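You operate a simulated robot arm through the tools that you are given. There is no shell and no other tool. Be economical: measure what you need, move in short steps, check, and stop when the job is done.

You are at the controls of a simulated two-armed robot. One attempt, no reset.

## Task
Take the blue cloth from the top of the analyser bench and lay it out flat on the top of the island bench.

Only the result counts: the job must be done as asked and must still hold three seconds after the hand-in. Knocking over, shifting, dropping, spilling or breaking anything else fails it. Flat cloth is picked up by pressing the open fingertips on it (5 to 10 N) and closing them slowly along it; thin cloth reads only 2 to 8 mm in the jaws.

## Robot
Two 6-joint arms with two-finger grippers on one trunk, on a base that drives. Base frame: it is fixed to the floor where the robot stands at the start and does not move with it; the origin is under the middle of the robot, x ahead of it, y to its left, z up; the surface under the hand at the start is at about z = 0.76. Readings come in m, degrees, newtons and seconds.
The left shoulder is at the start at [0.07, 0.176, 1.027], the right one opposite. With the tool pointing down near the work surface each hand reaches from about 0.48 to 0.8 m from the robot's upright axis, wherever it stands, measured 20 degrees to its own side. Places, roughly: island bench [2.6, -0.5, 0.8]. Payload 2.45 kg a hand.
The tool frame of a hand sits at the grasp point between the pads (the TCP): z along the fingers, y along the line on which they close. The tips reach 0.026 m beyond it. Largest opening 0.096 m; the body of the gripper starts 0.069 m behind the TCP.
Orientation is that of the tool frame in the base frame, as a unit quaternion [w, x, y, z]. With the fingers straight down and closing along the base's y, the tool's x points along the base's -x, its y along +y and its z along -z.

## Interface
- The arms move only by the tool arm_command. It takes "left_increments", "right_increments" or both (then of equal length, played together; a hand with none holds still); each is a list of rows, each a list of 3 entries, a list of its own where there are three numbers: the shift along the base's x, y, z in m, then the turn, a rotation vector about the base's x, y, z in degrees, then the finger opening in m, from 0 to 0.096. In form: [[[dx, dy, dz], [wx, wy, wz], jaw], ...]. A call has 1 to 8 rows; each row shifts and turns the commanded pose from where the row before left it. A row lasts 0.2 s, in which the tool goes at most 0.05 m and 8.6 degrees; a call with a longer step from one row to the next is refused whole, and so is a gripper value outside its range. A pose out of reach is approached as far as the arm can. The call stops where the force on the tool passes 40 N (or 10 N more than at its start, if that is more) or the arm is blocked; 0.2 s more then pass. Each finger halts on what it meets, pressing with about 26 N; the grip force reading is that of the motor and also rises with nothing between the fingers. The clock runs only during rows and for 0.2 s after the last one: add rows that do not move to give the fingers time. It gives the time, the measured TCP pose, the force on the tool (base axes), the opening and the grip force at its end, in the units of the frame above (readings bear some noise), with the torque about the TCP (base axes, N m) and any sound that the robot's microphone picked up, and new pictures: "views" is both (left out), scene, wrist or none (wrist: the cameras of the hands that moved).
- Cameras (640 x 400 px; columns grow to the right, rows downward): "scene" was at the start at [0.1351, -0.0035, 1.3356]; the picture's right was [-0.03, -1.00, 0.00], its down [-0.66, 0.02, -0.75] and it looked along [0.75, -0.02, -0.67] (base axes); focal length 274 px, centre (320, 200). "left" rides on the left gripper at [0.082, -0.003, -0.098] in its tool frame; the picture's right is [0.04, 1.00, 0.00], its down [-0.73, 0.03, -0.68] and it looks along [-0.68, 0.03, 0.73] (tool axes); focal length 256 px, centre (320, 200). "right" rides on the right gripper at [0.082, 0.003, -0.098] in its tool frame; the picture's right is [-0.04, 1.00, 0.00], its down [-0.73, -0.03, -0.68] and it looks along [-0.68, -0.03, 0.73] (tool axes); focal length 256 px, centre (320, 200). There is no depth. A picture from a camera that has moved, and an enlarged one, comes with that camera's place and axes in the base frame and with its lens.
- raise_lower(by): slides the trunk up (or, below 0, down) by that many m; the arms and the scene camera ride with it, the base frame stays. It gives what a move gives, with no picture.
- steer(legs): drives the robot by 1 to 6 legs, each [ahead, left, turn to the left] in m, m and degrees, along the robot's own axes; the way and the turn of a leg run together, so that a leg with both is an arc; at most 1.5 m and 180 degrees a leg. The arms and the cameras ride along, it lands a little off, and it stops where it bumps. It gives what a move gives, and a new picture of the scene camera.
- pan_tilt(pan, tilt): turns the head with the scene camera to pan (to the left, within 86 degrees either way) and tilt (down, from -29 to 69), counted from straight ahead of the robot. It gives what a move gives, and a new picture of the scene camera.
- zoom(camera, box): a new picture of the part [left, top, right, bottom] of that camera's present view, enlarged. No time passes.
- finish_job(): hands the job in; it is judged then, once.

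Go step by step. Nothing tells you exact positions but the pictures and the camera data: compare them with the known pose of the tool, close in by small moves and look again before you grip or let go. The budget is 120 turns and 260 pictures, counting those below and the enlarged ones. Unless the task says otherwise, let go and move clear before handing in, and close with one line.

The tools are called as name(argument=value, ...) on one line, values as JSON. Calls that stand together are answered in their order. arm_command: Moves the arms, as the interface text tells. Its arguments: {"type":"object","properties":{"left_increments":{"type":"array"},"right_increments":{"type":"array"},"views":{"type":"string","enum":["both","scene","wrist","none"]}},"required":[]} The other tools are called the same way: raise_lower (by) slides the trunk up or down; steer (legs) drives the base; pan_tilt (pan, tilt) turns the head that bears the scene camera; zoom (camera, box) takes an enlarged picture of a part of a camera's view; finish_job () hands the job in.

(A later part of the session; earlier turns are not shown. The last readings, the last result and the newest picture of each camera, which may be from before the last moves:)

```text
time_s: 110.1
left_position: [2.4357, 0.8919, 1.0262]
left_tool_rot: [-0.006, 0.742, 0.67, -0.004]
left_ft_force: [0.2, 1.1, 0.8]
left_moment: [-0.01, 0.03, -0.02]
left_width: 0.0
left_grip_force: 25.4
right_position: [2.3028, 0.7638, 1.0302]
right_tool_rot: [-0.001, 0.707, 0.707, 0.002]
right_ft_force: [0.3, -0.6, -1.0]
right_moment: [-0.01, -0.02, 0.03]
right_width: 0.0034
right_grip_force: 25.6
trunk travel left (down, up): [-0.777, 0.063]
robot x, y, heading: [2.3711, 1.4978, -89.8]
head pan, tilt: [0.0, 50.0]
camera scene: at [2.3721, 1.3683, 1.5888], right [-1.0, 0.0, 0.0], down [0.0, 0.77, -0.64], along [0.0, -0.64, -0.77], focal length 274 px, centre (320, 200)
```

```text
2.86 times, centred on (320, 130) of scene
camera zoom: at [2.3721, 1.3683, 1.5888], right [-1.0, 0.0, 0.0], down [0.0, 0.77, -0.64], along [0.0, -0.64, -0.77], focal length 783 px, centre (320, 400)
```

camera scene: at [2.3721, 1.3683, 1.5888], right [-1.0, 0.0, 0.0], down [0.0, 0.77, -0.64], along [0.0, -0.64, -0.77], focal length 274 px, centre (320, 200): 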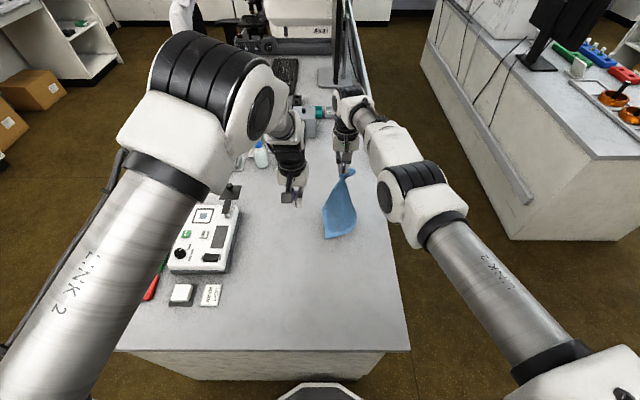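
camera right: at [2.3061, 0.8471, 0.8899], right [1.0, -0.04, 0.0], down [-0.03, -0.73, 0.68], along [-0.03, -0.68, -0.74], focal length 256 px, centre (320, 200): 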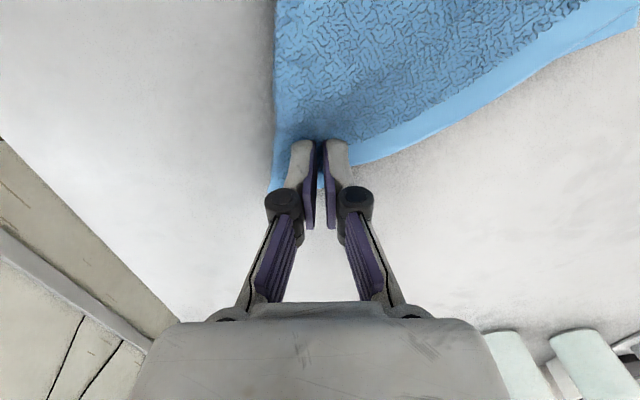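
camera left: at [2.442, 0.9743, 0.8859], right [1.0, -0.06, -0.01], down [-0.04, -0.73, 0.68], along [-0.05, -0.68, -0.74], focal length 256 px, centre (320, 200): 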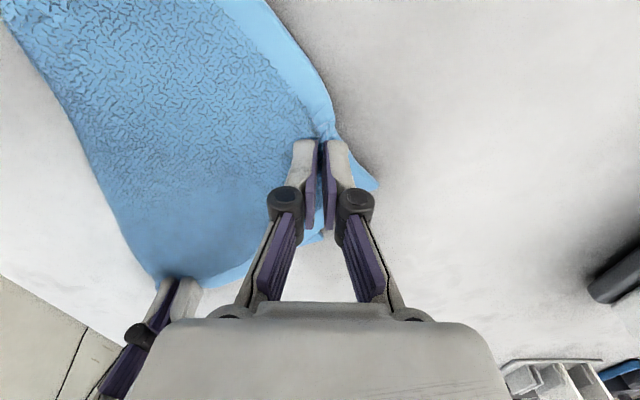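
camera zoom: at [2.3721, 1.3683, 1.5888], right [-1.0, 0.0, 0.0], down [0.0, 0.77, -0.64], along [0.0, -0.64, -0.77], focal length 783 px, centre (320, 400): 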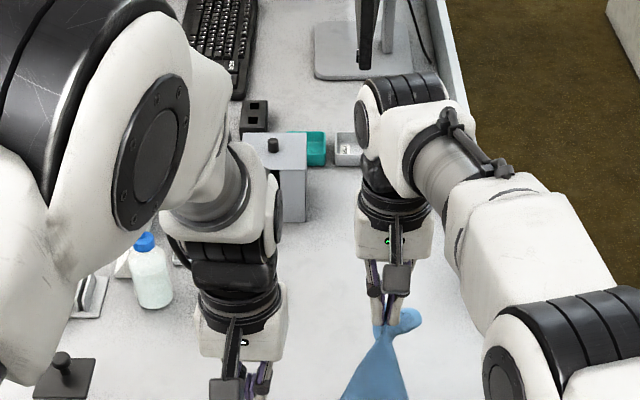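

The left corner slipped out again during the lift, so the right hand holds the cloth alone by corner A. I'll get the left hand out of the way, then lower and pull the cloth back toward me so it trails away across the clear top.

arm_command(left_increments=[[[0.02, 0, 0.03], [0, 0, 3], 0.02], [[0.02, 0, 0.04], [0, 0, 3], 0.02], [[0.01, 0, 0.04], [0, 0, 0], 0.02], [[0, 0, 0.02], [0, 0, 0], 0.02]], views="none")

raise_lower(by=-0.08)

steer(legs=[[-0.12, 0, 0]])

raise_lower(by=-0.07)

steer(legs=[[-0.1, 0, 0]])

```text
time_s: 111.1
left_position: [2.4837, 0.8931, 1.1568]
left_tool_rot: [-0.004, 0.709, 0.706, -0.002]
left_ft_force: [0.5, 0.0, -0.4]
left_moment: [0.0, -0.03, -0.01]
left_width: 0.0202
left_grip_force: 0.1
right_position: [2.3012, 0.7657, 1.0296]
right_tool_rot: [0.0, 0.706, 0.708, 0.003]
right_ft_force: [0.0, 0.1, -0.5]
right_moment: [-0.02, 0.03, 0.02]
right_width: 0.0033
right_grip_force: 25.9
trunk travel left (down, up): [-0.777, 0.063]
robot x, y, heading: [2.3725, 1.4969, -90.0]
head pan, tilt: [0.0, 50.0]
```

```text
time_s: 112.3
left_position: [2.4842, 0.8925, 1.0771]
left_tool_rot: [-0.005, 0.708, 0.707, -0.002]
left_ft_force: [-0.3, 0.6, -0.1]
left_moment: [0.04, -0.01, -0.03]
left_width: 0.0205
left_grip_force: 0.0
right_position: [2.3029, 0.7649, 0.9495]
right_tool_rot: [-0.001, 0.706, 0.708, 0.002]
right_ft_force: [-0.5, -0.5, 0.7]
right_moment: [-0.03, -0.02, -0.03]
right_width: 0.0033
right_grip_force: 26.5
trunk travel left (down, up): [-0.697, 0.143]
robot x, y, heading: [2.3728, 1.4999, -90.0]
head pan, tilt: [0.0, 50.0]
```

```text
time_s: 113.5
left_position: [2.4841, 1.0112, 1.0749]
left_tool_rot: [-0.006, 0.707, 0.707, -0.002]
left_ft_force: [-0.7, 0.4, 0.6]
left_moment: [-0.03, 0.01, -0.02]
left_width: 0.0198
left_grip_force: 0.0
right_position: [2.3025, 0.8836, 0.948]
right_tool_rot: [-0.001, 0.706, 0.708, 0.002]
right_ft_force: [0.2, 0.0, -0.1]
right_moment: [0.04, 0.01, -0.01]
right_width: 0.0037
right_grip_force: 26.4
trunk travel left (down, up): [-0.697, 0.143]
robot x, y, heading: [2.3749, 1.616, -89.9]
head pan, tilt: [0.0, 50.0]
camera scene: at [2.3719, 1.4869, 1.5087], right [-1.0, 0.0, 0.0], down [0.0, 0.77, -0.64], along [0.0, -0.64, -0.77], focal length 274 px, centre (320, 200)
```

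scene: 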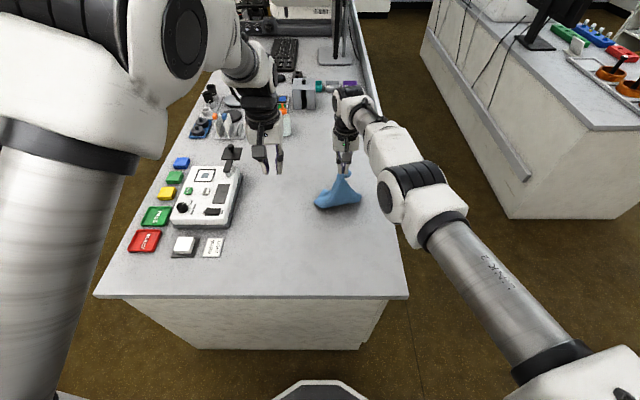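

```text
time_s: 114.6
left_position: [2.4844, 1.0129, 1.006]
left_tool_rot: [-0.005, 0.707, 0.707, -0.002]
left_ft_force: [0.9, 0.0, 0.1]
left_moment: [-0.02, 0.01, -0.01]
left_width: 0.02
left_grip_force: 0.0
right_position: [2.3022, 0.8837, 0.879]
right_tool_rot: [-0.001, 0.706, 0.708, 0.002]
right_ft_force: [-0.9, 0.0, -0.6]
right_moment: [-0.03, -0.01, 0.01]
right_width: 0.0034
right_grip_force: 25.6
trunk travel left (down, up): [-0.627, 0.213]
robot x, y, heading: [2.3694, 1.6183, -90.1]
head pan, tilt: [0.0, 50.0]
```

```text
time_s: 115.7
left_position: [2.4849, 1.1113, 1.0057]
left_tool_rot: [-0.005, 0.707, 0.707, -0.003]
left_ft_force: [0.4, 0.5, 0.1]
left_moment: [-0.04, -0.01, 0.0]
left_width: 0.02
left_grip_force: 0.1
right_position: [2.3028, 0.9837, 0.8789]
right_tool_rot: [0.0, 0.706, 0.708, 0.001]
right_ft_force: [0.1, -0.1, 0.0]
right_moment: [0.02, 0.0, 0.04]
right_width: 0.0035
right_grip_force: 26.2
trunk travel left (down, up): [-0.627, 0.213]
robot x, y, heading: [2.3728, 1.7166, -89.9]
head pan, tilt: [0.0, 50.0]
camera scene: at [2.3718, 1.5883, 1.4389], right [-1.0, 0.0, 0.0], down [0.0, 0.77, -0.64], along [0.0, -0.64, -0.77], focal length 274 px, centre (320, 200)
```

scene: 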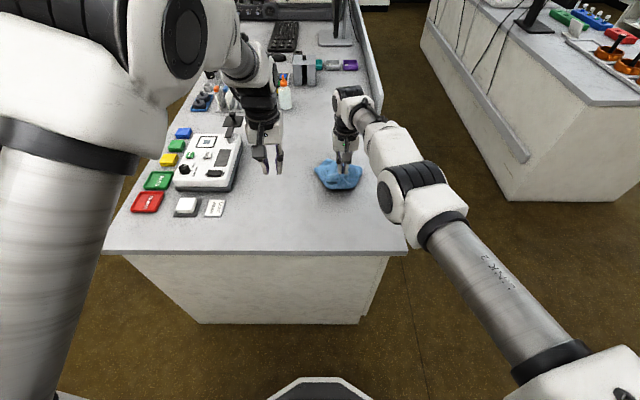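

It's still a heap moving along with the hand. I'll lower to nearly the table and keep dragging back so it trails out.

raise_lower(by=-0.065)

steer(legs=[[-0.17, 0, 0]])

zoom(camera="scene", box=[240, 90, 440, 230])

```text
time_s: 116.8
left_position: [2.4851, 1.112, 0.9409]
left_tool_rot: [-0.005, 0.708, 0.706, -0.002]
left_ft_force: [-0.8, -0.1, 0.9]
left_moment: [-0.05, -0.01, -0.01]
left_width: 0.02
left_grip_force: 0.0
right_position: [2.3035, 0.984, 0.8147]
right_tool_rot: [-0.001, 0.705, 0.709, 0.001]
right_ft_force: [0.9, -0.2, 0.8]
right_moment: [-0.02, 0.01, 0.01]
right_width: 0.0037
right_grip_force: 25.9
trunk travel left (down, up): [-0.562, 0.278]
robot x, y, heading: [2.369, 1.7196, -89.9]
head pan, tilt: [0.0, 50.0]
```

```text
time_s: 118.2
left_position: [2.4841, 1.2827, 0.9413]
left_tool_rot: [-0.005, 0.708, 0.706, -0.002]
left_ft_force: [-0.8, 0.3, 0.4]
left_moment: [-0.03, 0.04, 0.03]
left_width: 0.02
left_grip_force: 0.1
right_position: [2.3026, 1.1555, 0.815]
right_tool_rot: [0.0, 0.706, 0.708, 0.002]
right_ft_force: [-0.8, -0.4, 0.2]
right_moment: [-0.04, 0.01, 0.0]
right_width: 0.0033
right_grip_force: 26.3
trunk travel left (down, up): [-0.562, 0.278]
robot x, y, heading: [2.3686, 1.8908, -89.7]
head pan, tilt: [0.0, 50.0]
camera scene: at [2.3713, 1.759, 1.3739], right [-1.0, 0.0, 0.0], down [0.0, 0.77, -0.64], along [0.0, -0.64, -0.77], focal length 274 px, centre (320, 200)
```

scene: 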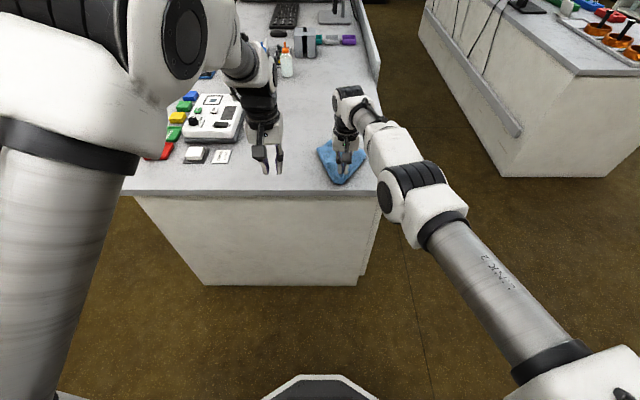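

```text
2.86 times, centred on (340, 160) of scene
camera zoom: at [2.3713, 1.759, 1.3739], right [-1.0, 0.0, 0.0], down [0.0, 0.77, -0.64], along [0.0, -0.64, -0.77], focal length 783 px, centre (263, 314)
```

zoom: 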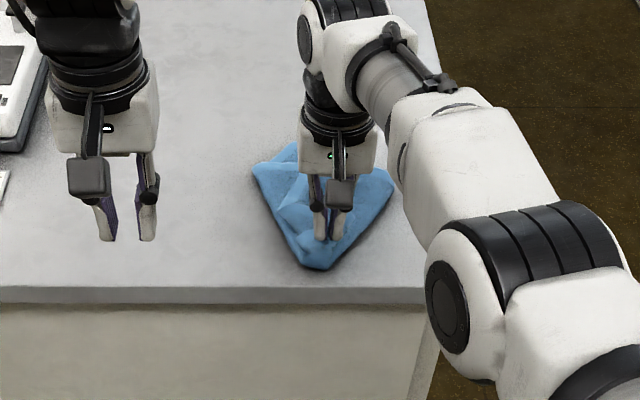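

I'll release here, lift the right hand clear, and look at the cloth's state before regripping.

arm_command(right_increments=[[[0, 0, -0.01], [0, 0, 0], 0.0], [[0, 0, 0], [0, 0, 0], 0.02], [[0, 0, 0], [0, 0, 0], 0.04], [[0, 0, 0.03], [0, 0, 0], 0.04], [[0, 0, 0.04], [0, 0, 0], 0.04], [[0, 0, 0.04], [0, 0, 0], 0.04], [[-0.03, 0, 0.04], [0, 0, 0], 0.04], [[-0.03, 0, 0.04], [0, 0, 0], 0.04]], views="none")

raise_lower(by=0.15)

zoom(camera="scene", box=[240, 120, 440, 260])

zoom(camera="right", box=[0, 0, 640, 400])

```text
time_s: 120.0
left_position: [2.4848, 1.2827, 0.9406]
left_tool_rot: [-0.004, 0.708, 0.706, -0.001]
left_ft_force: [1.4, 1.2, 0.0]
left_moment: [0.01, 0.02, 0.01]
left_width: 0.0201
left_grip_force: 0.0
right_position: [2.242, 1.1535, 0.994]
right_tool_rot: [-0.001, 0.706, 0.709, 0.002]
right_ft_force: [-0.5, -0.2, -0.1]
right_moment: [-0.02, -0.03, 0.01]
right_width: 0.0402
right_grip_force: 0.0
trunk travel left (down, up): [-0.562, 0.278]
robot x, y, heading: [2.3688, 1.8879, -89.8]
head pan, tilt: [0.0, 50.0]
```

```text
time_s: 121.8
left_position: [2.4844, 1.2827, 1.0897]
left_tool_rot: [-0.005, 0.708, 0.706, -0.002]
left_ft_force: [0.3, -0.5, 0.1]
left_moment: [-0.03, -0.03, 0.01]
left_width: 0.02
left_grip_force: 0.1
right_position: [2.2425, 1.154, 1.1449]
right_tool_rot: [0.0, 0.706, 0.708, 0.002]
right_ft_force: [-0.9, -0.9, 0.3]
right_moment: [-0.01, 0.02, 0.03]
right_width: 0.04
right_grip_force: 0.0
trunk travel left (down, up): [-0.712, 0.128]
robot x, y, heading: [2.3734, 1.8872, -90.0]
head pan, tilt: [0.0, 50.0]
```

```text
2.86 times, centred on (340, 190) of scene
camera zoom: at [2.3713, 1.7579, 1.5238], right [-1.0, 0.0, 0.0], down [0.0, 0.77, -0.64], along [0.0, -0.64, -0.77], focal length 783 px, centre (263, 229)
```

zoom: 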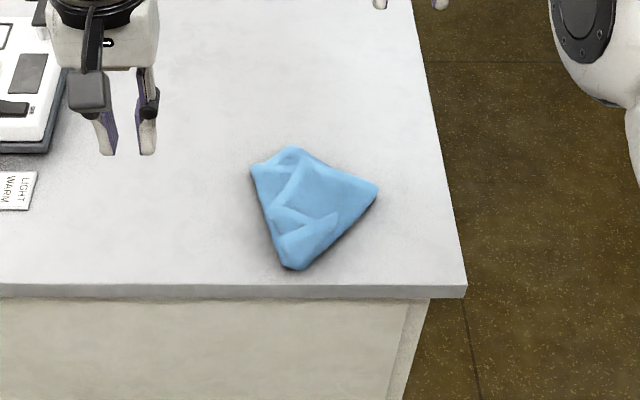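

```text
1.00 times, centred on (320, 200) of right (not enlarged: the box is as wide or as high as the picture)
camera zoom: at [2.2451, 1.235, 1.2432], right [1.0, -0.04, 0.0], down [-0.03, -0.74, 0.68], along [-0.02, -0.68, -0.74], focal length 256 px, centre (320, 200)
```

zoom: 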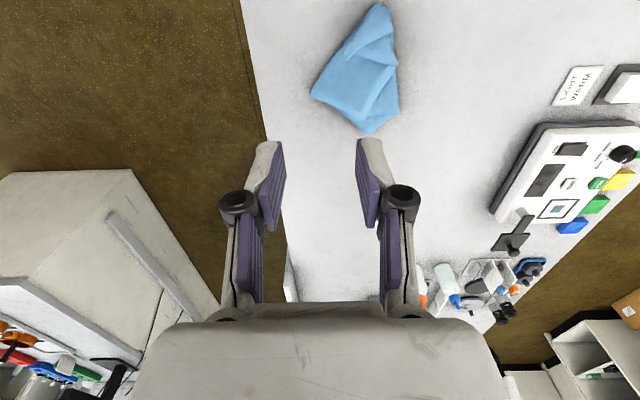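

zoom(camera="scene", box=[315, 160, 385, 220])

zoom(camera="right", box=[290, 0, 430, 140])

```text
6.67 times, centred on (350, 190) of scene
camera zoom: at [2.3713, 1.7579, 1.5238], right [-1.0, 0.0, 0.0], down [0.0, 0.77, -0.64], along [0.0, -0.64, -0.77], focal length 1828 px, centre (120, 267)
```

zoom: 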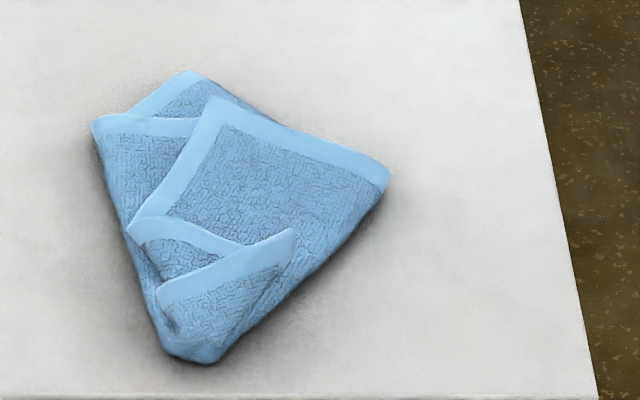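

```text
2.86 times, centred on (360, 70) of right
camera zoom: at [2.2451, 1.235, 1.2432], right [1.0, -0.04, 0.0], down [-0.03, -0.74, 0.68], along [-0.02, -0.68, -0.74], focal length 731 px, centre (206, 571)
```

zoom: 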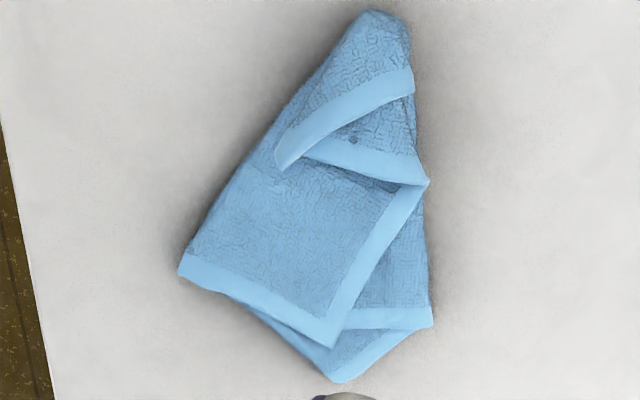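

The cloth is a folded packet, with a clean top-layer corner P at about (2.317, 1.015). I'll take P with the right hand, lift the whole cloth so it shakes open, and lay it out again where both hands can reach well.

steer(legs=[[0.2, 0.05, 0]])

arm_command(left_increments=[[[0.0, 0, 0.03], [0, 0, 0], 0.02], [[0.0, 0, 0.04], [0, 0, 0], 0.02], [[0, 0, 0.03], [0, 0, 0], 0.02], [[0, 0, 0], [0, 0, 0], 0.02]], right_increments=[[[0.01, 0.03, -0.02], [0, 0, 0], 0.03], [[0.01, 0.03, -0.04], [0, 0, 0], 0.03], [[0, 0.02, -0.04], [0, 0, 0], 0.03], [[0, 0, -0.03], [0, 0, 0], 0.03]], views="none")

raise_lower(by=-0.14)

zoom(camera="right", box=[0, 0, 640, 400])

```text
time_s: 123.4
left_position: [2.5344, 1.083, 1.0906]
left_tool_rot: [-0.005, 0.708, 0.706, -0.002]
left_ft_force: [-0.2, 0.0, -0.6]
left_moment: [-0.01, 0.03, -0.01]
left_width: 0.0199
left_grip_force: 0.1
right_position: [2.2917, 0.9542, 1.1449]
right_tool_rot: [0.001, 0.706, 0.708, 0.001]
right_ft_force: [-0.1, 0.5, -0.3]
right_moment: [-0.02, -0.02, -0.04]
right_width: 0.0399
right_grip_force: 0.1
trunk travel left (down, up): [-0.712, 0.128]
robot x, y, heading: [2.4223, 1.6828, -90.0]
head pan, tilt: [0.0, 50.0]
camera scene: at [2.4217, 1.5592, 1.5241], right [-1.0, 0.0, 0.0], down [0.0, 0.77, -0.64], along [0.0, -0.64, -0.77], focal length 274 px, centre (320, 200)
```

scene: 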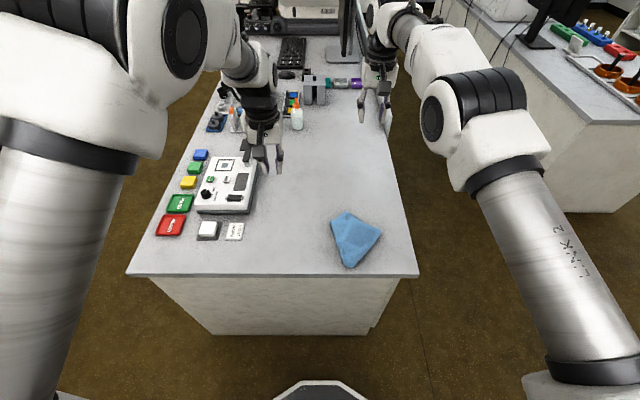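

```text
refused: row 2 steps farther than a row can; nothing moved
```

```text
time_s: 125.1
left_position: [2.5338, 1.0823, 0.9508]
left_tool_rot: [-0.005, 0.708, 0.707, -0.003]
left_ft_force: [-0.3, 0.0, -0.3]
left_moment: [0.02, -0.03, 0.0]
left_width: 0.02
left_grip_force: 0.1
right_position: [2.2916, 0.9537, 1.0034]
right_tool_rot: [-0.001, 0.706, 0.708, 0.001]
right_ft_force: [-0.9, -0.3, 1.5]
right_moment: [-0.01, 0.01, -0.04]
right_width: 0.0397
right_grip_force: 0.1
trunk travel left (down, up): [-0.572, 0.268]
robot x, y, heading: [2.4196, 1.6855, -89.7]
head pan, tilt: [0.0, 50.0]
```

```text
1.00 times, centred on (320, 200) of right (not enlarged: the box is as wide or as high as the picture)
camera zoom: at [2.2953, 1.0349, 1.1037], right [1.0, -0.04, 0.0], down [-0.03, -0.74, 0.68], along [-0.03, -0.68, -0.74], focal length 256 px, centre (320, 200)
```

zoom: 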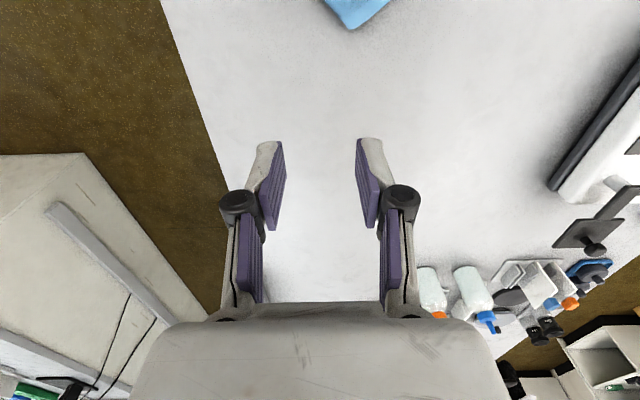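

I'll bring the right hand over corner P in smaller steps.

arm_command(left_increments=[[[0.0, 0, 0.03], [0, 0, 0], 0.02], [[0.0, 0, 0.03], [0, 0, 0], 0.02], [[0, 0, 0.03], [0, 0, 0], 0.02], [[0, 0, 0], [0, 0, 0], 0.02], [[0, 0, 0], [0, 0, 0], 0.02], [[0, 0, 0], [0, 0, 0], 0.02]], right_increments=[[[0.007, 0.03, -0.02], [0, 0, 0], 0.03], [[0.006, 0.03, -0.03], [0, 0, 0], 0.03], [[0.006, 0.02, -0.03], [0, 0, 0], 0.03], [[0, 0, -0.03], [0, 0, 0], 0.03], [[0, 0, -0.03], [0, 0, 0], 0.03], [[0, 0, -0.01], [0, 0, 0], 0.03]], views="wrist")

zoom(camera="scene", box=[300, 190, 400, 280])

```text
time_s: 126.5
left_position: [2.5355, 1.0815, 1.041]
left_tool_rot: [-0.005, 0.708, 0.706, -0.002]
left_ft_force: [0.6, -0.5, -0.1]
left_moment: [0.0, 0.01, 0.0]
left_width: 0.02
left_grip_force: 0.1
right_position: [2.3103, 1.0339, 0.8528]
right_tool_rot: [-0.001, 0.706, 0.708, 0.002]
right_ft_force: [-0.3, 0.2, -0.1]
right_moment: [-0.01, 0.01, 0.0]
right_width: 0.0299
right_grip_force: 0.0
trunk travel left (down, up): [-0.572, 0.268]
robot x, y, heading: [2.4227, 1.6875, -90.0]
head pan, tilt: [0.0, 50.0]
camera right: at [2.3141, 1.1158, 0.9532], right [1.0, -0.04, 0.0], down [-0.03, -0.74, 0.68], along [-0.03, -0.68, -0.74], focal length 256 px, centre (320, 200)
camera left: at [2.5331, 1.1626, 1.1394], right [1.0, 0.04, -0.01], down [0.03, -0.74, 0.68], along [0.02, -0.68, -0.74], focal length 256 px, centre (320, 200)
```

right: 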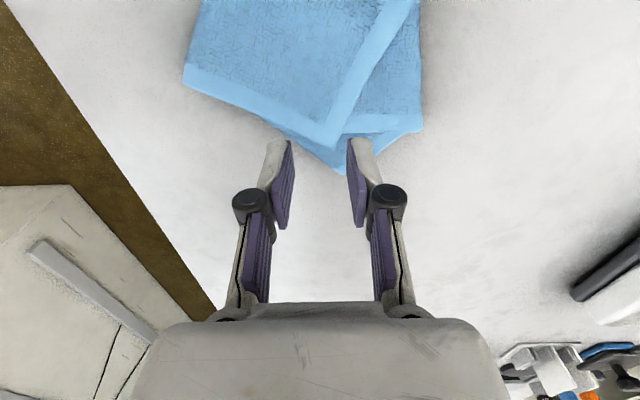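
left: 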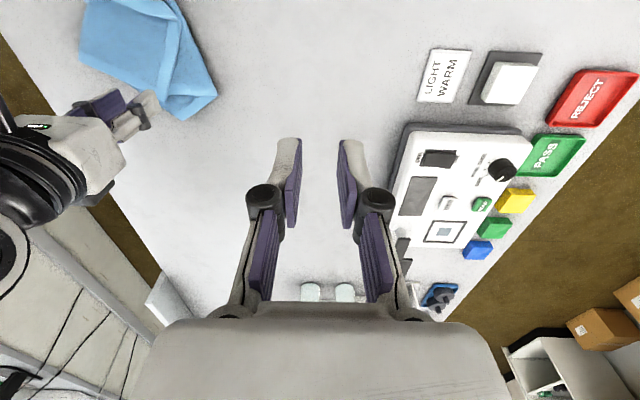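

```text
4.44 times, centred on (350, 235) of scene
camera zoom: at [2.422, 1.5581, 1.3839], right [-1.0, 0.0, 0.0], down [0.0, 0.77, -0.64], along [0.0, -0.64, -0.77], focal length 1218 px, centre (187, 44)
```

zoom: 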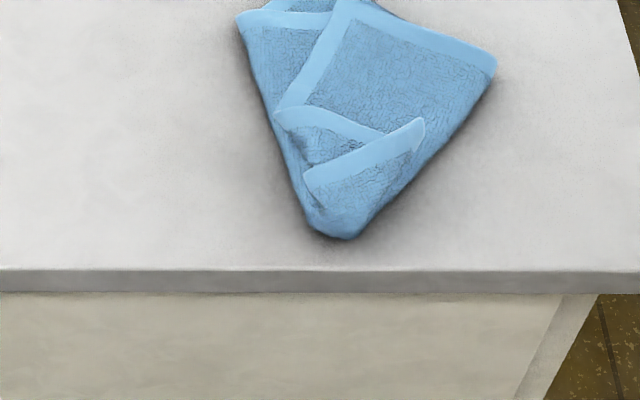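

P is at about (2.313, 1.008). I'll move to (2.297, 1.038), inside both hems, and press down.

arm_command(right_increments=[[[-0.013, 0.004, -0.02], [0, 0, 0], 0.026], [[0, 0, -0.02], [0, 0, 0], 0.026], [[0, 0, -0.01], [0, 0, 0], 0.026], [[0, 0, -0.004], [0, 0, 0], 0.026], [[0, 0, -0.003], [0, 0, 0], 0.026], [[0, 0, 0], [0, 0, 0], 0.026]], views="wrist")

```text
time_s: 127.9
left_position: [2.5361, 1.082, 1.0399]
left_tool_rot: [-0.005, 0.708, 0.706, -0.002]
left_ft_force: [-0.7, -0.5, -0.2]
left_moment: [-0.01, 0.03, -0.01]
left_width: 0.0199
left_grip_force: 0.1
right_position: [2.2982, 1.0377, 0.7975]
right_tool_rot: [0.0, 0.706, 0.708, 0.002]
right_ft_force: [0.9, -0.6, 4.3]
right_moment: [-0.04, -0.04, 0.0]
right_width: 0.0258
right_grip_force: 0.1
trunk travel left (down, up): [-0.572, 0.268]
robot x, y, heading: [2.4197, 1.6879, -89.9]
head pan, tilt: [0.0, 50.0]
camera right: at [2.3015, 1.119, 0.897], right [1.0, -0.04, 0.0], down [-0.03, -0.74, 0.68], along [-0.03, -0.68, -0.74], focal length 256 px, centre (320, 200)
```

right: 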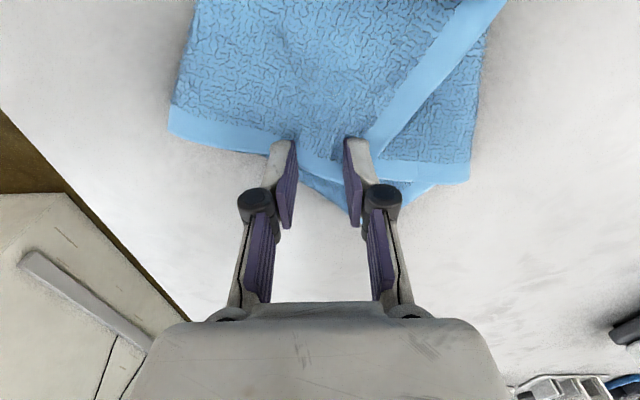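

arm_command(right_increments=[[[0, 0, -0.001], [0, 0, 0], 0.023], [[0, 0, 0], [0, 0, 0], 0.019], [[0, 0, 0], [0, 0, 0], 0.015], [[0, 0, 0], [0, 0, 0], 0.011], [[0, 0, 0], [0, 0, 0], 0.007], [[0, 0, 0], [0, 0, 0], 0.003], [[0, 0, 0], [0, 0, 0], 0.0], [[0, 0, 0], [0, 0, 0], 0.0]], views="none")

raise_lower(by=0.265)

pan_tilt(pan=0, tilt=45)

zoom(camera="scene", box=[280, 120, 440, 240])

```text
time_s: 129.7
left_position: [2.5363, 1.0828, 1.0415]
left_tool_rot: [-0.005, 0.708, 0.706, -0.003]
left_ft_force: [0.5, 0.2, -1.4]
left_moment: [0.01, -0.01, 0.01]
left_width: 0.0202
left_grip_force: 0.0
right_position: [2.2987, 1.0389, 0.7965]
right_tool_rot: [-0.001, 0.707, 0.707, 0.003]
right_ft_force: [-0.8, 0.2, 4.8]
right_moment: [0.0, -0.03, 0.0]
right_width: 0.0041
right_grip_force: 26.1
trunk travel left (down, up): [-0.572, 0.268]
robot x, y, heading: [2.4216, 1.6913, -89.9]
head pan, tilt: [0.0, 50.0]
```

```text
time_s: 132.4
left_position: [2.5353, 1.0815, 1.3051]
left_tool_rot: [-0.005, 0.708, 0.706, -0.003]
left_ft_force: [0.3, 0.1, 0.0]
left_moment: [0.01, -0.02, 0.0]
left_width: 0.0201
left_grip_force: 0.0
right_position: [2.2982, 1.0365, 1.0606]
right_tool_rot: [0.0, 0.706, 0.708, 0.002]
right_ft_force: [-0.1, 0.2, 0.0]
right_moment: [0.0, 0.04, 0.01]
right_width: 0.0039
right_grip_force: 25.9
trunk travel left (down, up): [-0.837, 0.003]
robot x, y, heading: [2.4207, 1.6866, -89.7]
head pan, tilt: [0.0, 50.0]
```

```text
time_s: 133.1
left_position: [2.5341, 1.081, 1.3054]
left_tool_rot: [-0.005, 0.708, 0.706, -0.002]
left_ft_force: [-0.7, -0.4, -0.2]
left_moment: [-0.03, 0.02, 0.01]
left_width: 0.0198
left_grip_force: 0.1
right_position: [2.2982, 1.037, 1.0612]
right_tool_rot: [0.0, 0.706, 0.708, 0.002]
right_ft_force: [0.3, 0.2, -0.7]
right_moment: [-0.01, 0.03, -0.01]
right_width: 0.0038
right_grip_force: 26.6
trunk travel left (down, up): [-0.837, 0.003]
robot x, y, heading: [2.4188, 1.6864, -89.8]
head pan, tilt: [0.0, 45.0]
camera scene: at [2.4219, 1.5532, 1.6557], right [-1.0, 0.0, 0.0], down [0.0, 0.71, -0.71], along [0.0, -0.71, -0.71], focal length 274 px, centre (320, 200)
```

scene: 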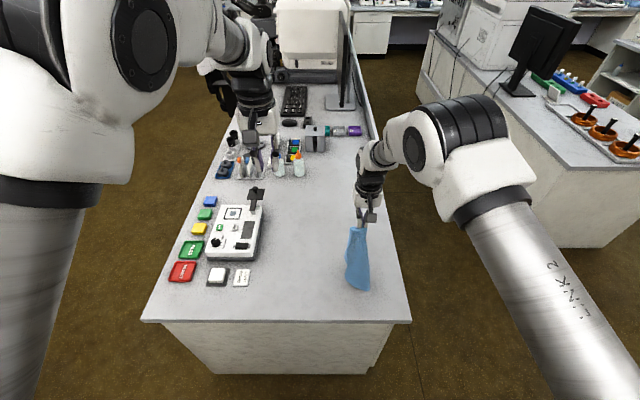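

```text
3.33 times, centred on (360, 180) of scene
camera zoom: at [2.4219, 1.5532, 1.6557], right [-1.0, 0.0, 0.0], down [0.0, 0.71, -0.71], along [0.0, -0.71, -0.71], focal length 914 px, centre (187, 267)
```

zoom: 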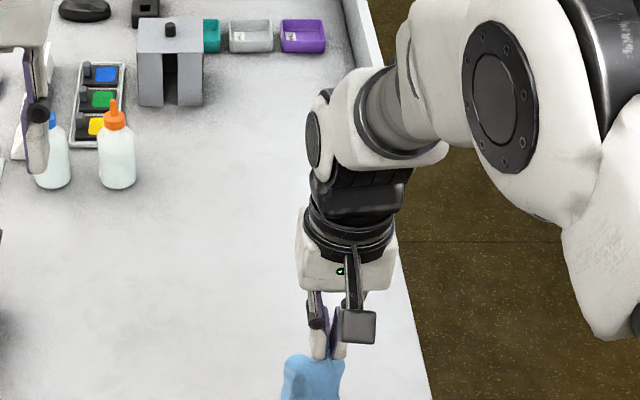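

The right hand holds P firmly (about 4 mm in the jaws). I'll raise the right arm further so the cloth hangs completely free, and look at it.

arm_command(right_increments=[[[0, 0, 0.03], [0, 0, 0], 0.0], [[0, 0, 0.04], [0, 0, 0], 0.0], [[0, 0, 0.04], [0, 0, 0], 0.0], [[0, 0, 0.03], [0, 0, 0], 0.0], [[0, 0, 0], [0, 0, 0], 0.0]], views="scene")

zoom(camera="scene", box=[290, 180, 430, 300])

zoom(camera="left", box=[0, 0, 640, 400])

```text
time_s: 134.2
left_position: [2.5351, 1.0806, 1.3054]
left_tool_rot: [-0.004, 0.708, 0.707, -0.002]
left_ft_force: [0.1, -0.4, -0.5]
left_moment: [0.01, -0.01, 0.03]
left_width: 0.0199
left_grip_force: 0.0
right_position: [2.2982, 1.0386, 1.2017]
right_tool_rot: [-0.001, 0.707, 0.708, 0.001]
right_ft_force: [0.1, 0.2, -0.6]
right_moment: [0.01, -0.04, -0.04]
right_width: 0.0039
right_grip_force: 25.5
trunk travel left (down, up): [-0.837, 0.003]
robot x, y, heading: [2.419, 1.6873, -90.0]
head pan, tilt: [0.0, 45.0]
camera scene: at [2.4219, 1.5531, 1.6558], right [-1.0, 0.0, 0.0], down [0.0, 0.71, -0.71], along [0.0, -0.71, -0.71], focal length 274 px, centre (320, 200)
```

scene: 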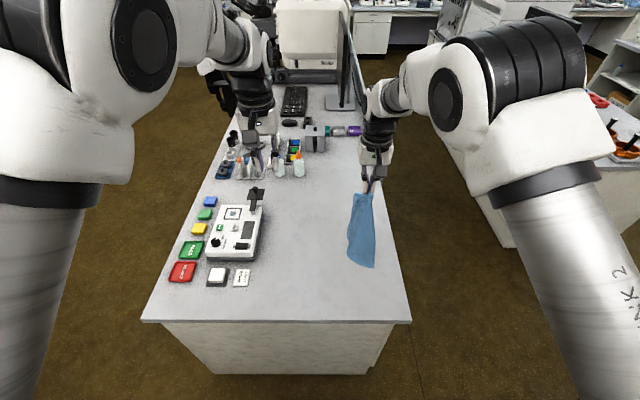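

```text
3.33 times, centred on (360, 240) of scene
camera zoom: at [2.4219, 1.5531, 1.6558], right [-1.0, 0.0, 0.0], down [0.0, 0.71, -0.71], along [0.0, -0.71, -0.71], focal length 914 px, centre (187, 67)
```

zoom: 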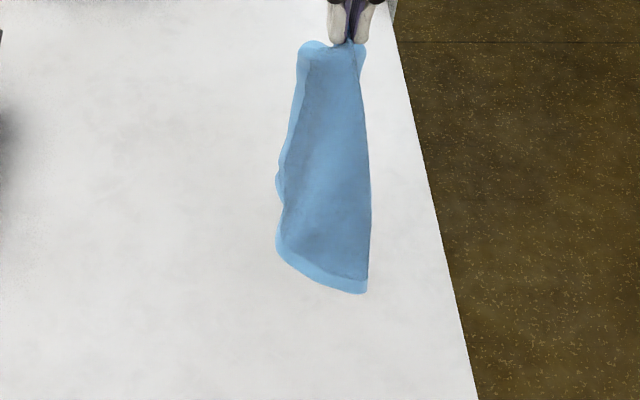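

```text
1.00 times, centred on (320, 200) of left (not enlarged: the box is as wide or as high as the picture)
camera zoom: at [2.533, 1.162, 1.404], right [1.0, 0.04, -0.01], down [0.03, -0.74, 0.68], along [0.02, -0.68, -0.74], focal length 256 px, centre (320, 200)
```

zoom: 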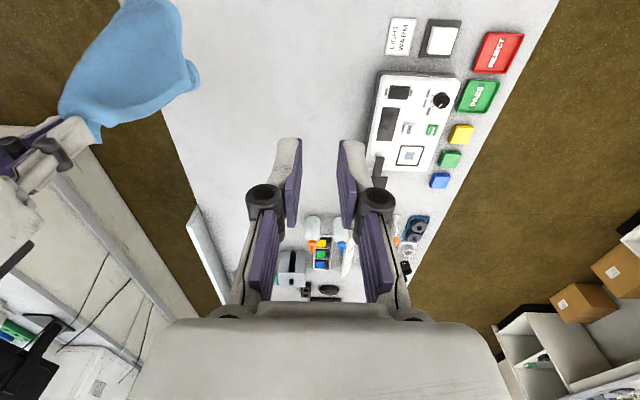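

The cloth hangs folded lengthwise. If I lay it by moving the hand toward me, the folded flap ends up on top, where I can unfold it. First I'll move to a forward position with the bottom edge just above the table.

steer(legs=[[0.08, 0.04, 0]])

arm_command(right_increments=[[[0, -0.02, 0], [0, 0, 0], 0.0], [[0, -0.02, 0.0], [0, 0, 0], 0.0], [[0, -0.02, 0.0], [0, 0, 0], 0.0], [[0, 0, 0.0], [0, 0, 0], 0.0]], views="none")

raise_lower(by=-0.13)

zoom(camera="scene", box=[290, 130, 450, 270])

zoom(camera="right", box=[0, 0, 640, 400])

```text
time_s: 135.3
left_position: [2.5724, 1.0067, 1.3088]
left_tool_rot: [-0.003, 0.708, 0.706, -0.002]
left_ft_force: [-1.4, 0.7, 1.5]
left_moment: [-0.03, -0.04, 0.01]
left_width: 0.0199
left_grip_force: 0.0
right_position: [2.335, 0.9635, 1.2039]
right_tool_rot: [0.002, 0.707, 0.707, 0.0]
right_ft_force: [-0.1, 0.6, 0.7]
right_moment: [-0.03, -0.02, -0.05]
right_width: 0.0036
right_grip_force: 25.9
trunk travel left (down, up): [-0.837, 0.003]
robot x, y, heading: [2.4612, 1.6025, -90.2]
head pan, tilt: [0.0, 45.0]
camera scene: at [2.4586, 1.4803, 1.6565], right [-1.0, 0.0, 0.0], down [0.0, 0.7, -0.71], along [0.0, -0.71, -0.7], focal length 274 px, centre (320, 200)
```

scene: 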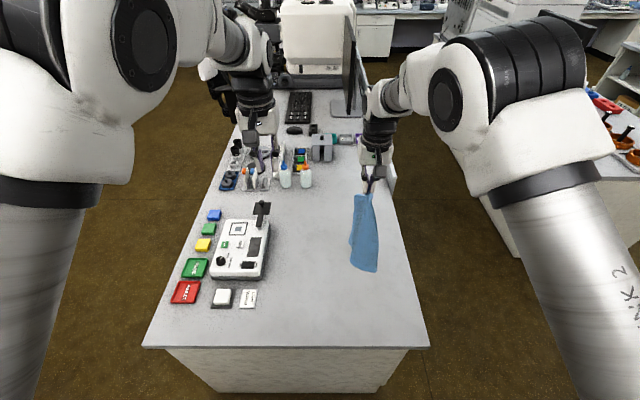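

```text
time_s: 136.3
left_position: [2.5745, 0.9998, 1.3052]
left_tool_rot: [-0.005, 0.708, 0.706, -0.002]
left_ft_force: [0.1, -0.4, -0.3]
left_moment: [-0.02, 0.0, -0.01]
left_width: 0.02
left_grip_force: 0.1
right_position: [2.3386, 0.8974, 1.201]
right_tool_rot: [-0.002, 0.706, 0.708, 0.001]
right_ft_force: [0.3, 0.1, 0.3]
right_moment: [0.02, 0.01, -0.02]
right_width: 0.0037
right_grip_force: 25.9
trunk travel left (down, up): [-0.837, 0.003]
robot x, y, heading: [2.4632, 1.6053, -89.8]
head pan, tilt: [0.0, 45.0]
```

```text
time_s: 137.9
left_position: [2.574, 1.0019, 1.1766]
left_tool_rot: [-0.005, 0.708, 0.706, -0.002]
left_ft_force: [0.1, -1.0, -0.1]
left_moment: [0.0, 0.03, 0.02]
left_width: 0.0201
left_grip_force: 0.1
right_position: [2.3378, 0.8977, 1.0712]
right_tool_rot: [-0.001, 0.706, 0.708, 0.002]
right_ft_force: [0.2, 0.7, -0.9]
right_moment: [-0.03, 0.02, 0.02]
right_width: 0.004
right_grip_force: 26.2
trunk travel left (down, up): [-0.707, 0.133]
robot x, y, heading: [2.4598, 1.608, -89.7]
head pan, tilt: [0.0, 45.0]
```

```text
2.86 times, centred on (370, 200) of scene
camera zoom: at [2.4616, 1.4734, 1.5258], right [-1.0, 0.0, 0.0], down [0.0, 0.71, -0.71], along [0.0, -0.71, -0.71], focal length 783 px, centre (177, 200)
```

zoom: 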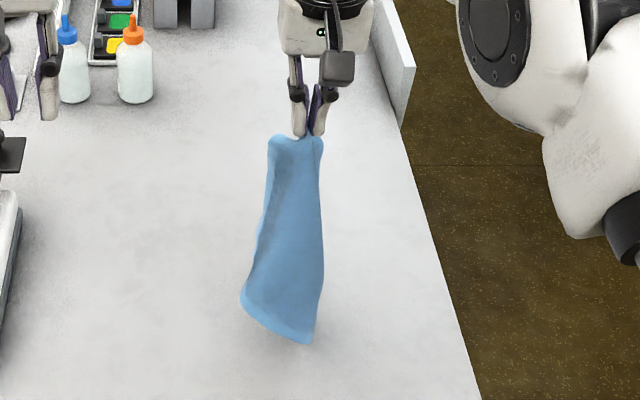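

```text
1.00 times, centred on (320, 200) of right (not enlarged: the box is as wide or as high as the picture)
camera zoom: at [2.3409, 0.9788, 1.1707], right [1.0, -0.04, 0.0], down [-0.03, -0.74, 0.68], along [-0.03, -0.68, -0.74], focal length 256 px, centre (320, 200)
```

zoom: 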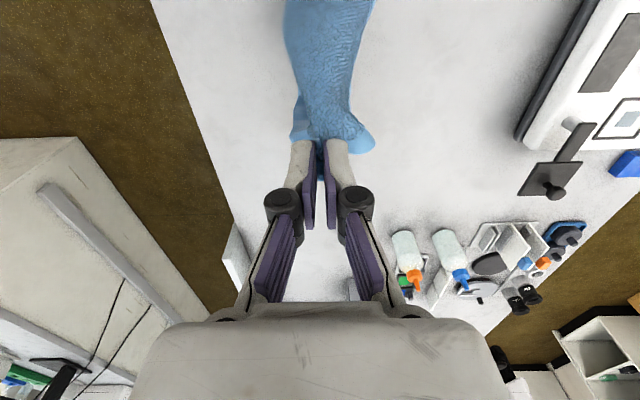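

The cloth naturally hangs on my side of the fingers, so a forward lay is the right direction for this grip. I'll step forward and down.

raise_lower(by=-0.08)

steer(legs=[[0.05, 0, 0]])

raise_lower(by=-0.08)

steer(legs=[[0.04, 0, 0]])

raise_lower(by=-0.08)

zoom(camera="scene", box=[290, 130, 450, 270])

```text
time_s: 139.1
left_position: [2.5757, 1.0018, 1.097]
left_tool_rot: [-0.005, 0.708, 0.706, -0.003]
left_ft_force: [0.0, 0.5, -0.7]
left_moment: [0.03, 0.02, 0.01]
left_width: 0.0198
left_grip_force: 0.1
right_position: [2.3369, 0.8973, 0.9914]
right_tool_rot: [-0.001, 0.707, 0.708, 0.002]
right_ft_force: [-0.4, 0.6, 0.5]
right_moment: [0.0, 0.03, 0.0]
right_width: 0.0036
right_grip_force: 25.7
trunk travel left (down, up): [-0.627, 0.213]
robot x, y, heading: [2.4582, 1.6075, -89.7]
head pan, tilt: [0.0, 45.0]
```

```text
time_s: 140.0
left_position: [2.5764, 0.954, 1.0972]
left_tool_rot: [-0.004, 0.708, 0.706, -0.003]
left_ft_force: [0.1, 0.6, 0.3]
left_moment: [-0.01, -0.01, -0.01]
left_width: 0.0198
left_grip_force: 0.0
right_position: [2.3373, 0.8484, 0.9929]
right_tool_rot: [0.0, 0.706, 0.708, 0.002]
right_ft_force: [0.5, 0.1, -0.1]
right_moment: [-0.01, 0.0, -0.04]
right_width: 0.0037
right_grip_force: 26.1
trunk travel left (down, up): [-0.627, 0.213]
robot x, y, heading: [2.4606, 1.5536, -89.8]
head pan, tilt: [0.0, 45.0]
camera scene: at [2.4618, 1.4262, 1.4462], right [-1.0, 0.0, 0.0], down [0.0, 0.71, -0.71], along [0.0, -0.71, -0.71], focal length 274 px, centre (320, 200)
```

scene: 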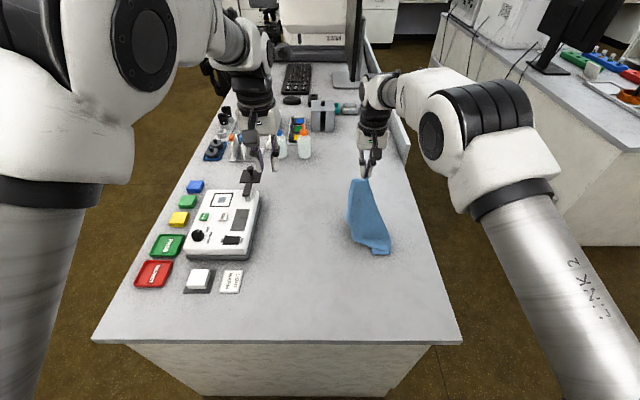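

```text
time_s: 141.2
left_position: [2.5743, 0.9513, 1.016]
left_tool_rot: [-0.005, 0.708, 0.706, -0.002]
left_ft_force: [-0.8, 0.7, 0.0]
left_moment: [0.01, 0.02, -0.01]
left_width: 0.0202
left_grip_force: 0.2
right_position: [2.3381, 0.8475, 0.9118]
right_tool_rot: [-0.001, 0.706, 0.708, 0.002]
right_ft_force: [-0.2, 0.1, -0.4]
right_moment: [0.06, -0.01, -0.06]
right_width: 0.0038
right_grip_force: 26.4
trunk travel left (down, up): [-0.547, 0.293]
robot x, y, heading: [2.4645, 1.5582, -90.0]
head pan, tilt: [0.0, 45.0]
```

```text
time_s: 142.1
left_position: [2.5751, 0.9129, 1.0162]
left_tool_rot: [-0.005, 0.708, 0.706, -0.002]
left_ft_force: [-0.7, -0.3, -0.5]
left_moment: [0.03, 0.02, 0.02]
left_width: 0.0201
left_grip_force: 0.0
right_position: [2.3382, 0.8088, 0.9128]
right_tool_rot: [0.0, 0.707, 0.708, 0.001]
right_ft_force: [0.2, 0.3, -0.3]
right_moment: [0.02, -0.02, -0.02]
right_width: 0.0036
right_grip_force: 25.5
trunk travel left (down, up): [-0.547, 0.293]
robot x, y, heading: [2.4623, 1.5143, -89.9]
head pan, tilt: [0.0, 45.0]
camera scene: at [2.4619, 1.3849, 1.366], right [-1.0, 0.0, 0.0], down [0.0, 0.71, -0.71], along [0.0, -0.71, -0.71], focal length 274 px, centre (320, 200)
```

scene: 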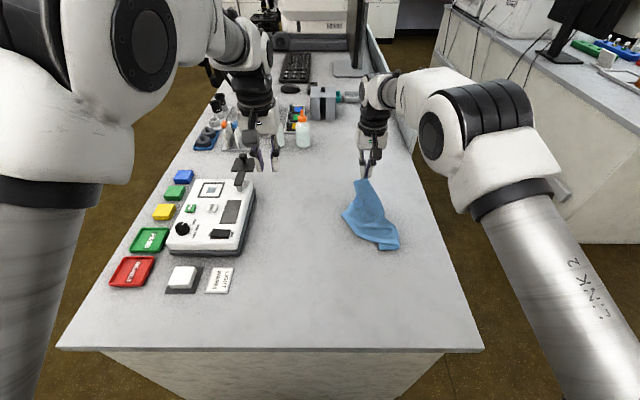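

```text
time_s: 143.2
left_position: [2.5763, 0.9113, 0.9367]
left_tool_rot: [-0.005, 0.709, 0.705, -0.002]
left_ft_force: [-0.3, -0.3, 1.1]
left_moment: [-0.04, 0.0, 0.01]
left_width: 0.0201
left_grip_force: 0.1
right_position: [2.3384, 0.808, 0.8323]
right_tool_rot: [0.0, 0.706, 0.708, 0.001]
right_ft_force: [-0.4, 0.3, 0.1]
right_moment: [-0.02, 0.02, -0.02]
right_width: 0.0039
right_grip_force: 25.8
trunk travel left (down, up): [-0.467, 0.373]
robot x, y, heading: [2.4601, 1.5154, -90.0]
head pan, tilt: [0.0, 45.0]
```

```text
2.86 times, centred on (370, 200) of scene
camera zoom: at [2.4618, 1.3842, 1.2858], right [-1.0, 0.0, 0.0], down [0.0, 0.71, -0.71], along [0.0, -0.71, -0.71], focal length 783 px, centre (177, 200)
```

zoom: 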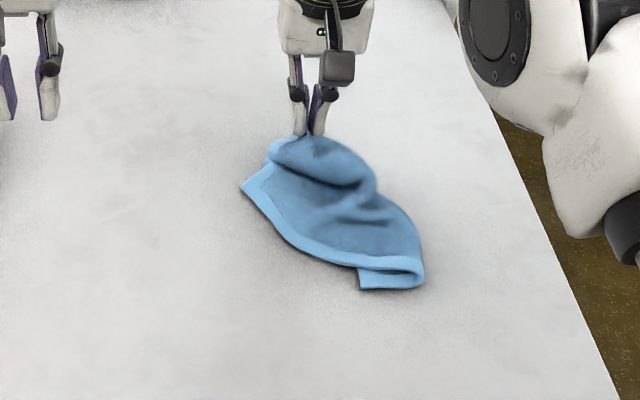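

The near hem is now spread nicely across. I'll lower a touch and push the held point further away to stretch the cloth out.

arm_command(left_increments=[[[0, 0, 0.03], [0, 0, 0], 0.02], [[0, 0, 0.03], [0, 0, 0], 0.02], [[0, 0, 0.03], [0, 0, 0], 0.02], [[0, 0, 0], [0, 0, 0], 0.02], [[0, 0, 0], [0, 0, 0], 0.02], [[0, 0, 0], [0, 0, 0], 0.02]], right_increments=[[[0, -0.01, -0.01], [0, 0, 0], 0.0], [[0, -0.015, -0.004], [0, 0, 0], 0.0], [[0, -0.02, 0.0], [0, 0, 0], 0.0], [[0, -0.02, 0.0], [0, 0, 0], 0.0], [[0, -0.02, 0.0], [0, 0, 0], 0.0], [[0, 0, 0.0], [0, 0, 0], 0.0]], views="none")

zoom(camera="scene", box=[290, 110, 450, 250])

```text
time_s: 144.7
left_position: [2.5761, 0.9129, 1.0277]
left_tool_rot: [-0.004, 0.708, 0.706, -0.003]
left_ft_force: [0.2, 0.3, -1.0]
left_moment: [-0.02, 0.01, -0.02]
left_width: 0.0198
left_grip_force: 0.1
right_position: [2.3254, 0.7667, 0.8167]
right_tool_rot: [0.0, 0.706, 0.708, 0.002]
right_ft_force: [0.5, 0.4, 0.3]
right_moment: [0.01, 0.01, -0.02]
right_width: 0.0041
right_grip_force: 26.0
right hand out of reach, approached as far as the arm can: row 3, 4, 5
trunk travel left (down, up): [-0.467, 0.373]
robot x, y, heading: [2.4606, 1.5167, -90.0]
head pan, tilt: [0.0, 45.0]
```

```text
2.86 times, centred on (370, 180) of scene
camera zoom: at [2.4619, 1.3844, 1.2858], right [-1.0, 0.0, 0.0], down [0.0, 0.71, -0.71], along [0.0, -0.71, -0.71], focal length 783 px, centre (177, 257)
```

zoom: 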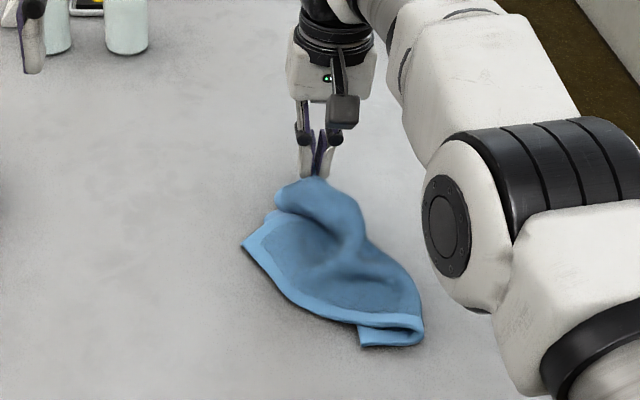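

I'll release here, lift off and take a clear overhead look, so I can choose corners to pull outward.

arm_command(right_increments=[[[0, 0, -0.012], [0, 0, 0], 0.0], [[0, 0, 0], [0, 0, 0], 0.02], [[0, 0, 0], [0, 0, 0], 0.04], [[0, 0, 0.03], [0, 0, 0], 0.04], [[0, 0, 0.04], [0, 0, 0], 0.04], [[0, 0, 0.04], [0, 0, 0], 0.04], [[0, 0, 0.04], [0, 0, 0], 0.04]], views="none")

steer(legs=[[-0.12, 0, 0]])

zoom(camera="scene", box=[310, 90, 410, 180])

zoom(camera="right", box=[0, 0, 640, 400])

```text
time_s: 146.2
left_position: [2.5759, 0.9141, 1.0277]
left_tool_rot: [-0.004, 0.708, 0.706, -0.002]
left_ft_force: [-1.0, 0.5, 0.8]
left_moment: [-0.01, -0.02, -0.01]
left_width: 0.0197
left_grip_force: 0.0
right_position: [2.322, 0.7874, 0.9417]
right_tool_rot: [-0.001, 0.707, 0.708, 0.002]
right_ft_force: [0.9, 0.4, 0.4]
right_moment: [-0.01, -0.03, -0.01]
right_width: 0.0401
right_grip_force: 0.2
right hand out of reach, approached as far as the arm can: row 5, 6, 7
trunk travel left (down, up): [-0.467, 0.373]
robot x, y, heading: [2.4635, 1.5196, -89.8]
head pan, tilt: [0.0, 45.0]
```

```text
time_s: 147.5
left_position: [2.575, 1.0348, 1.0266]
left_tool_rot: [-0.005, 0.707, 0.707, -0.002]
left_ft_force: [-0.1, 0.9, 0.3]
left_moment: [-0.02, 0.02, -0.01]
left_width: 0.0199
left_grip_force: 0.0
right_position: [2.3194, 0.9084, 0.9414]
right_tool_rot: [-0.001, 0.707, 0.708, 0.002]
right_ft_force: [0.2, 0.2, -0.5]
right_moment: [-0.03, 0.0, 0.01]
right_width: 0.0401
right_grip_force: 0.1
trunk travel left (down, up): [-0.467, 0.373]
robot x, y, heading: [2.4612, 1.6398, -90.1]
head pan, tilt: [0.0, 45.0]
camera scene: at [2.4616, 1.5055, 1.2858], right [-1.0, 0.0, 0.0], down [0.0, 0.71, -0.71], along [0.0, -0.71, -0.71], focal length 274 px, centre (320, 200)
```

scene: 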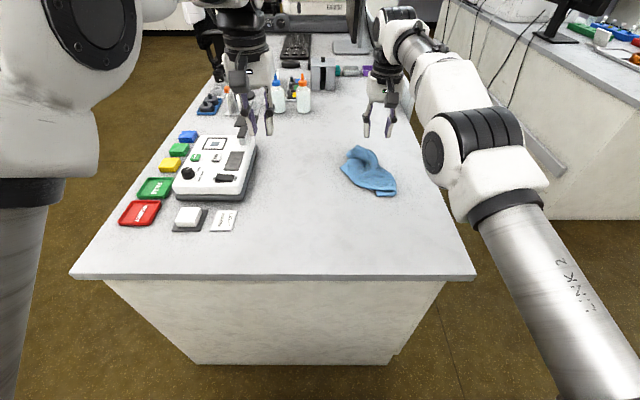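

```text
4.44 times, centred on (360, 135) of scene
camera zoom: at [2.4616, 1.5055, 1.2858], right [-1.0, 0.0, 0.0], down [0.0, 0.71, -0.71], along [0.0, -0.71, -0.71], focal length 1218 px, centre (142, 489)
```

zoom: 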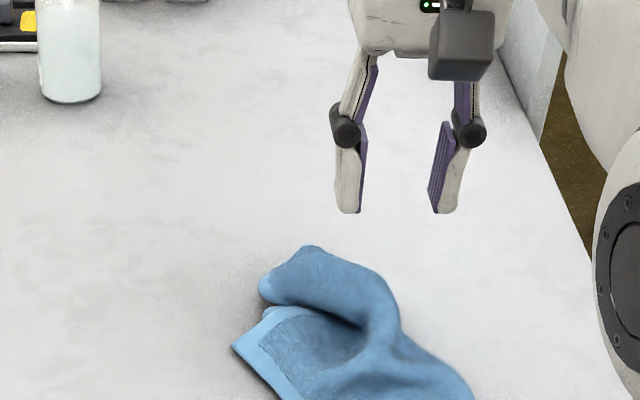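

```text
1.00 times, centred on (320, 200) of right (not enlarged: the box is as wide or as high as the picture)
camera zoom: at [2.3236, 0.9895, 1.041], right [1.0, -0.04, 0.0], down [-0.03, -0.74, 0.68], along [-0.03, -0.68, -0.74], focal length 256 px, centre (320, 200)
```

zoom: 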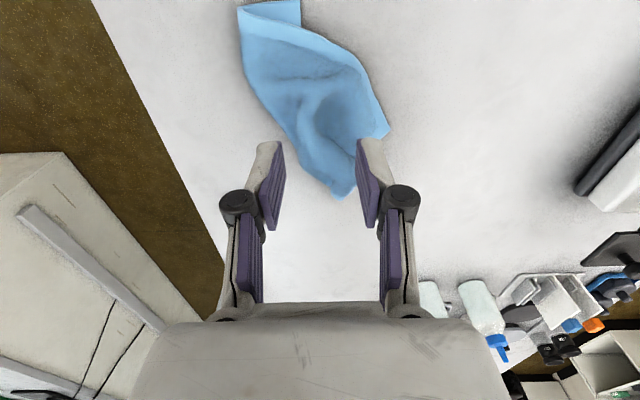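

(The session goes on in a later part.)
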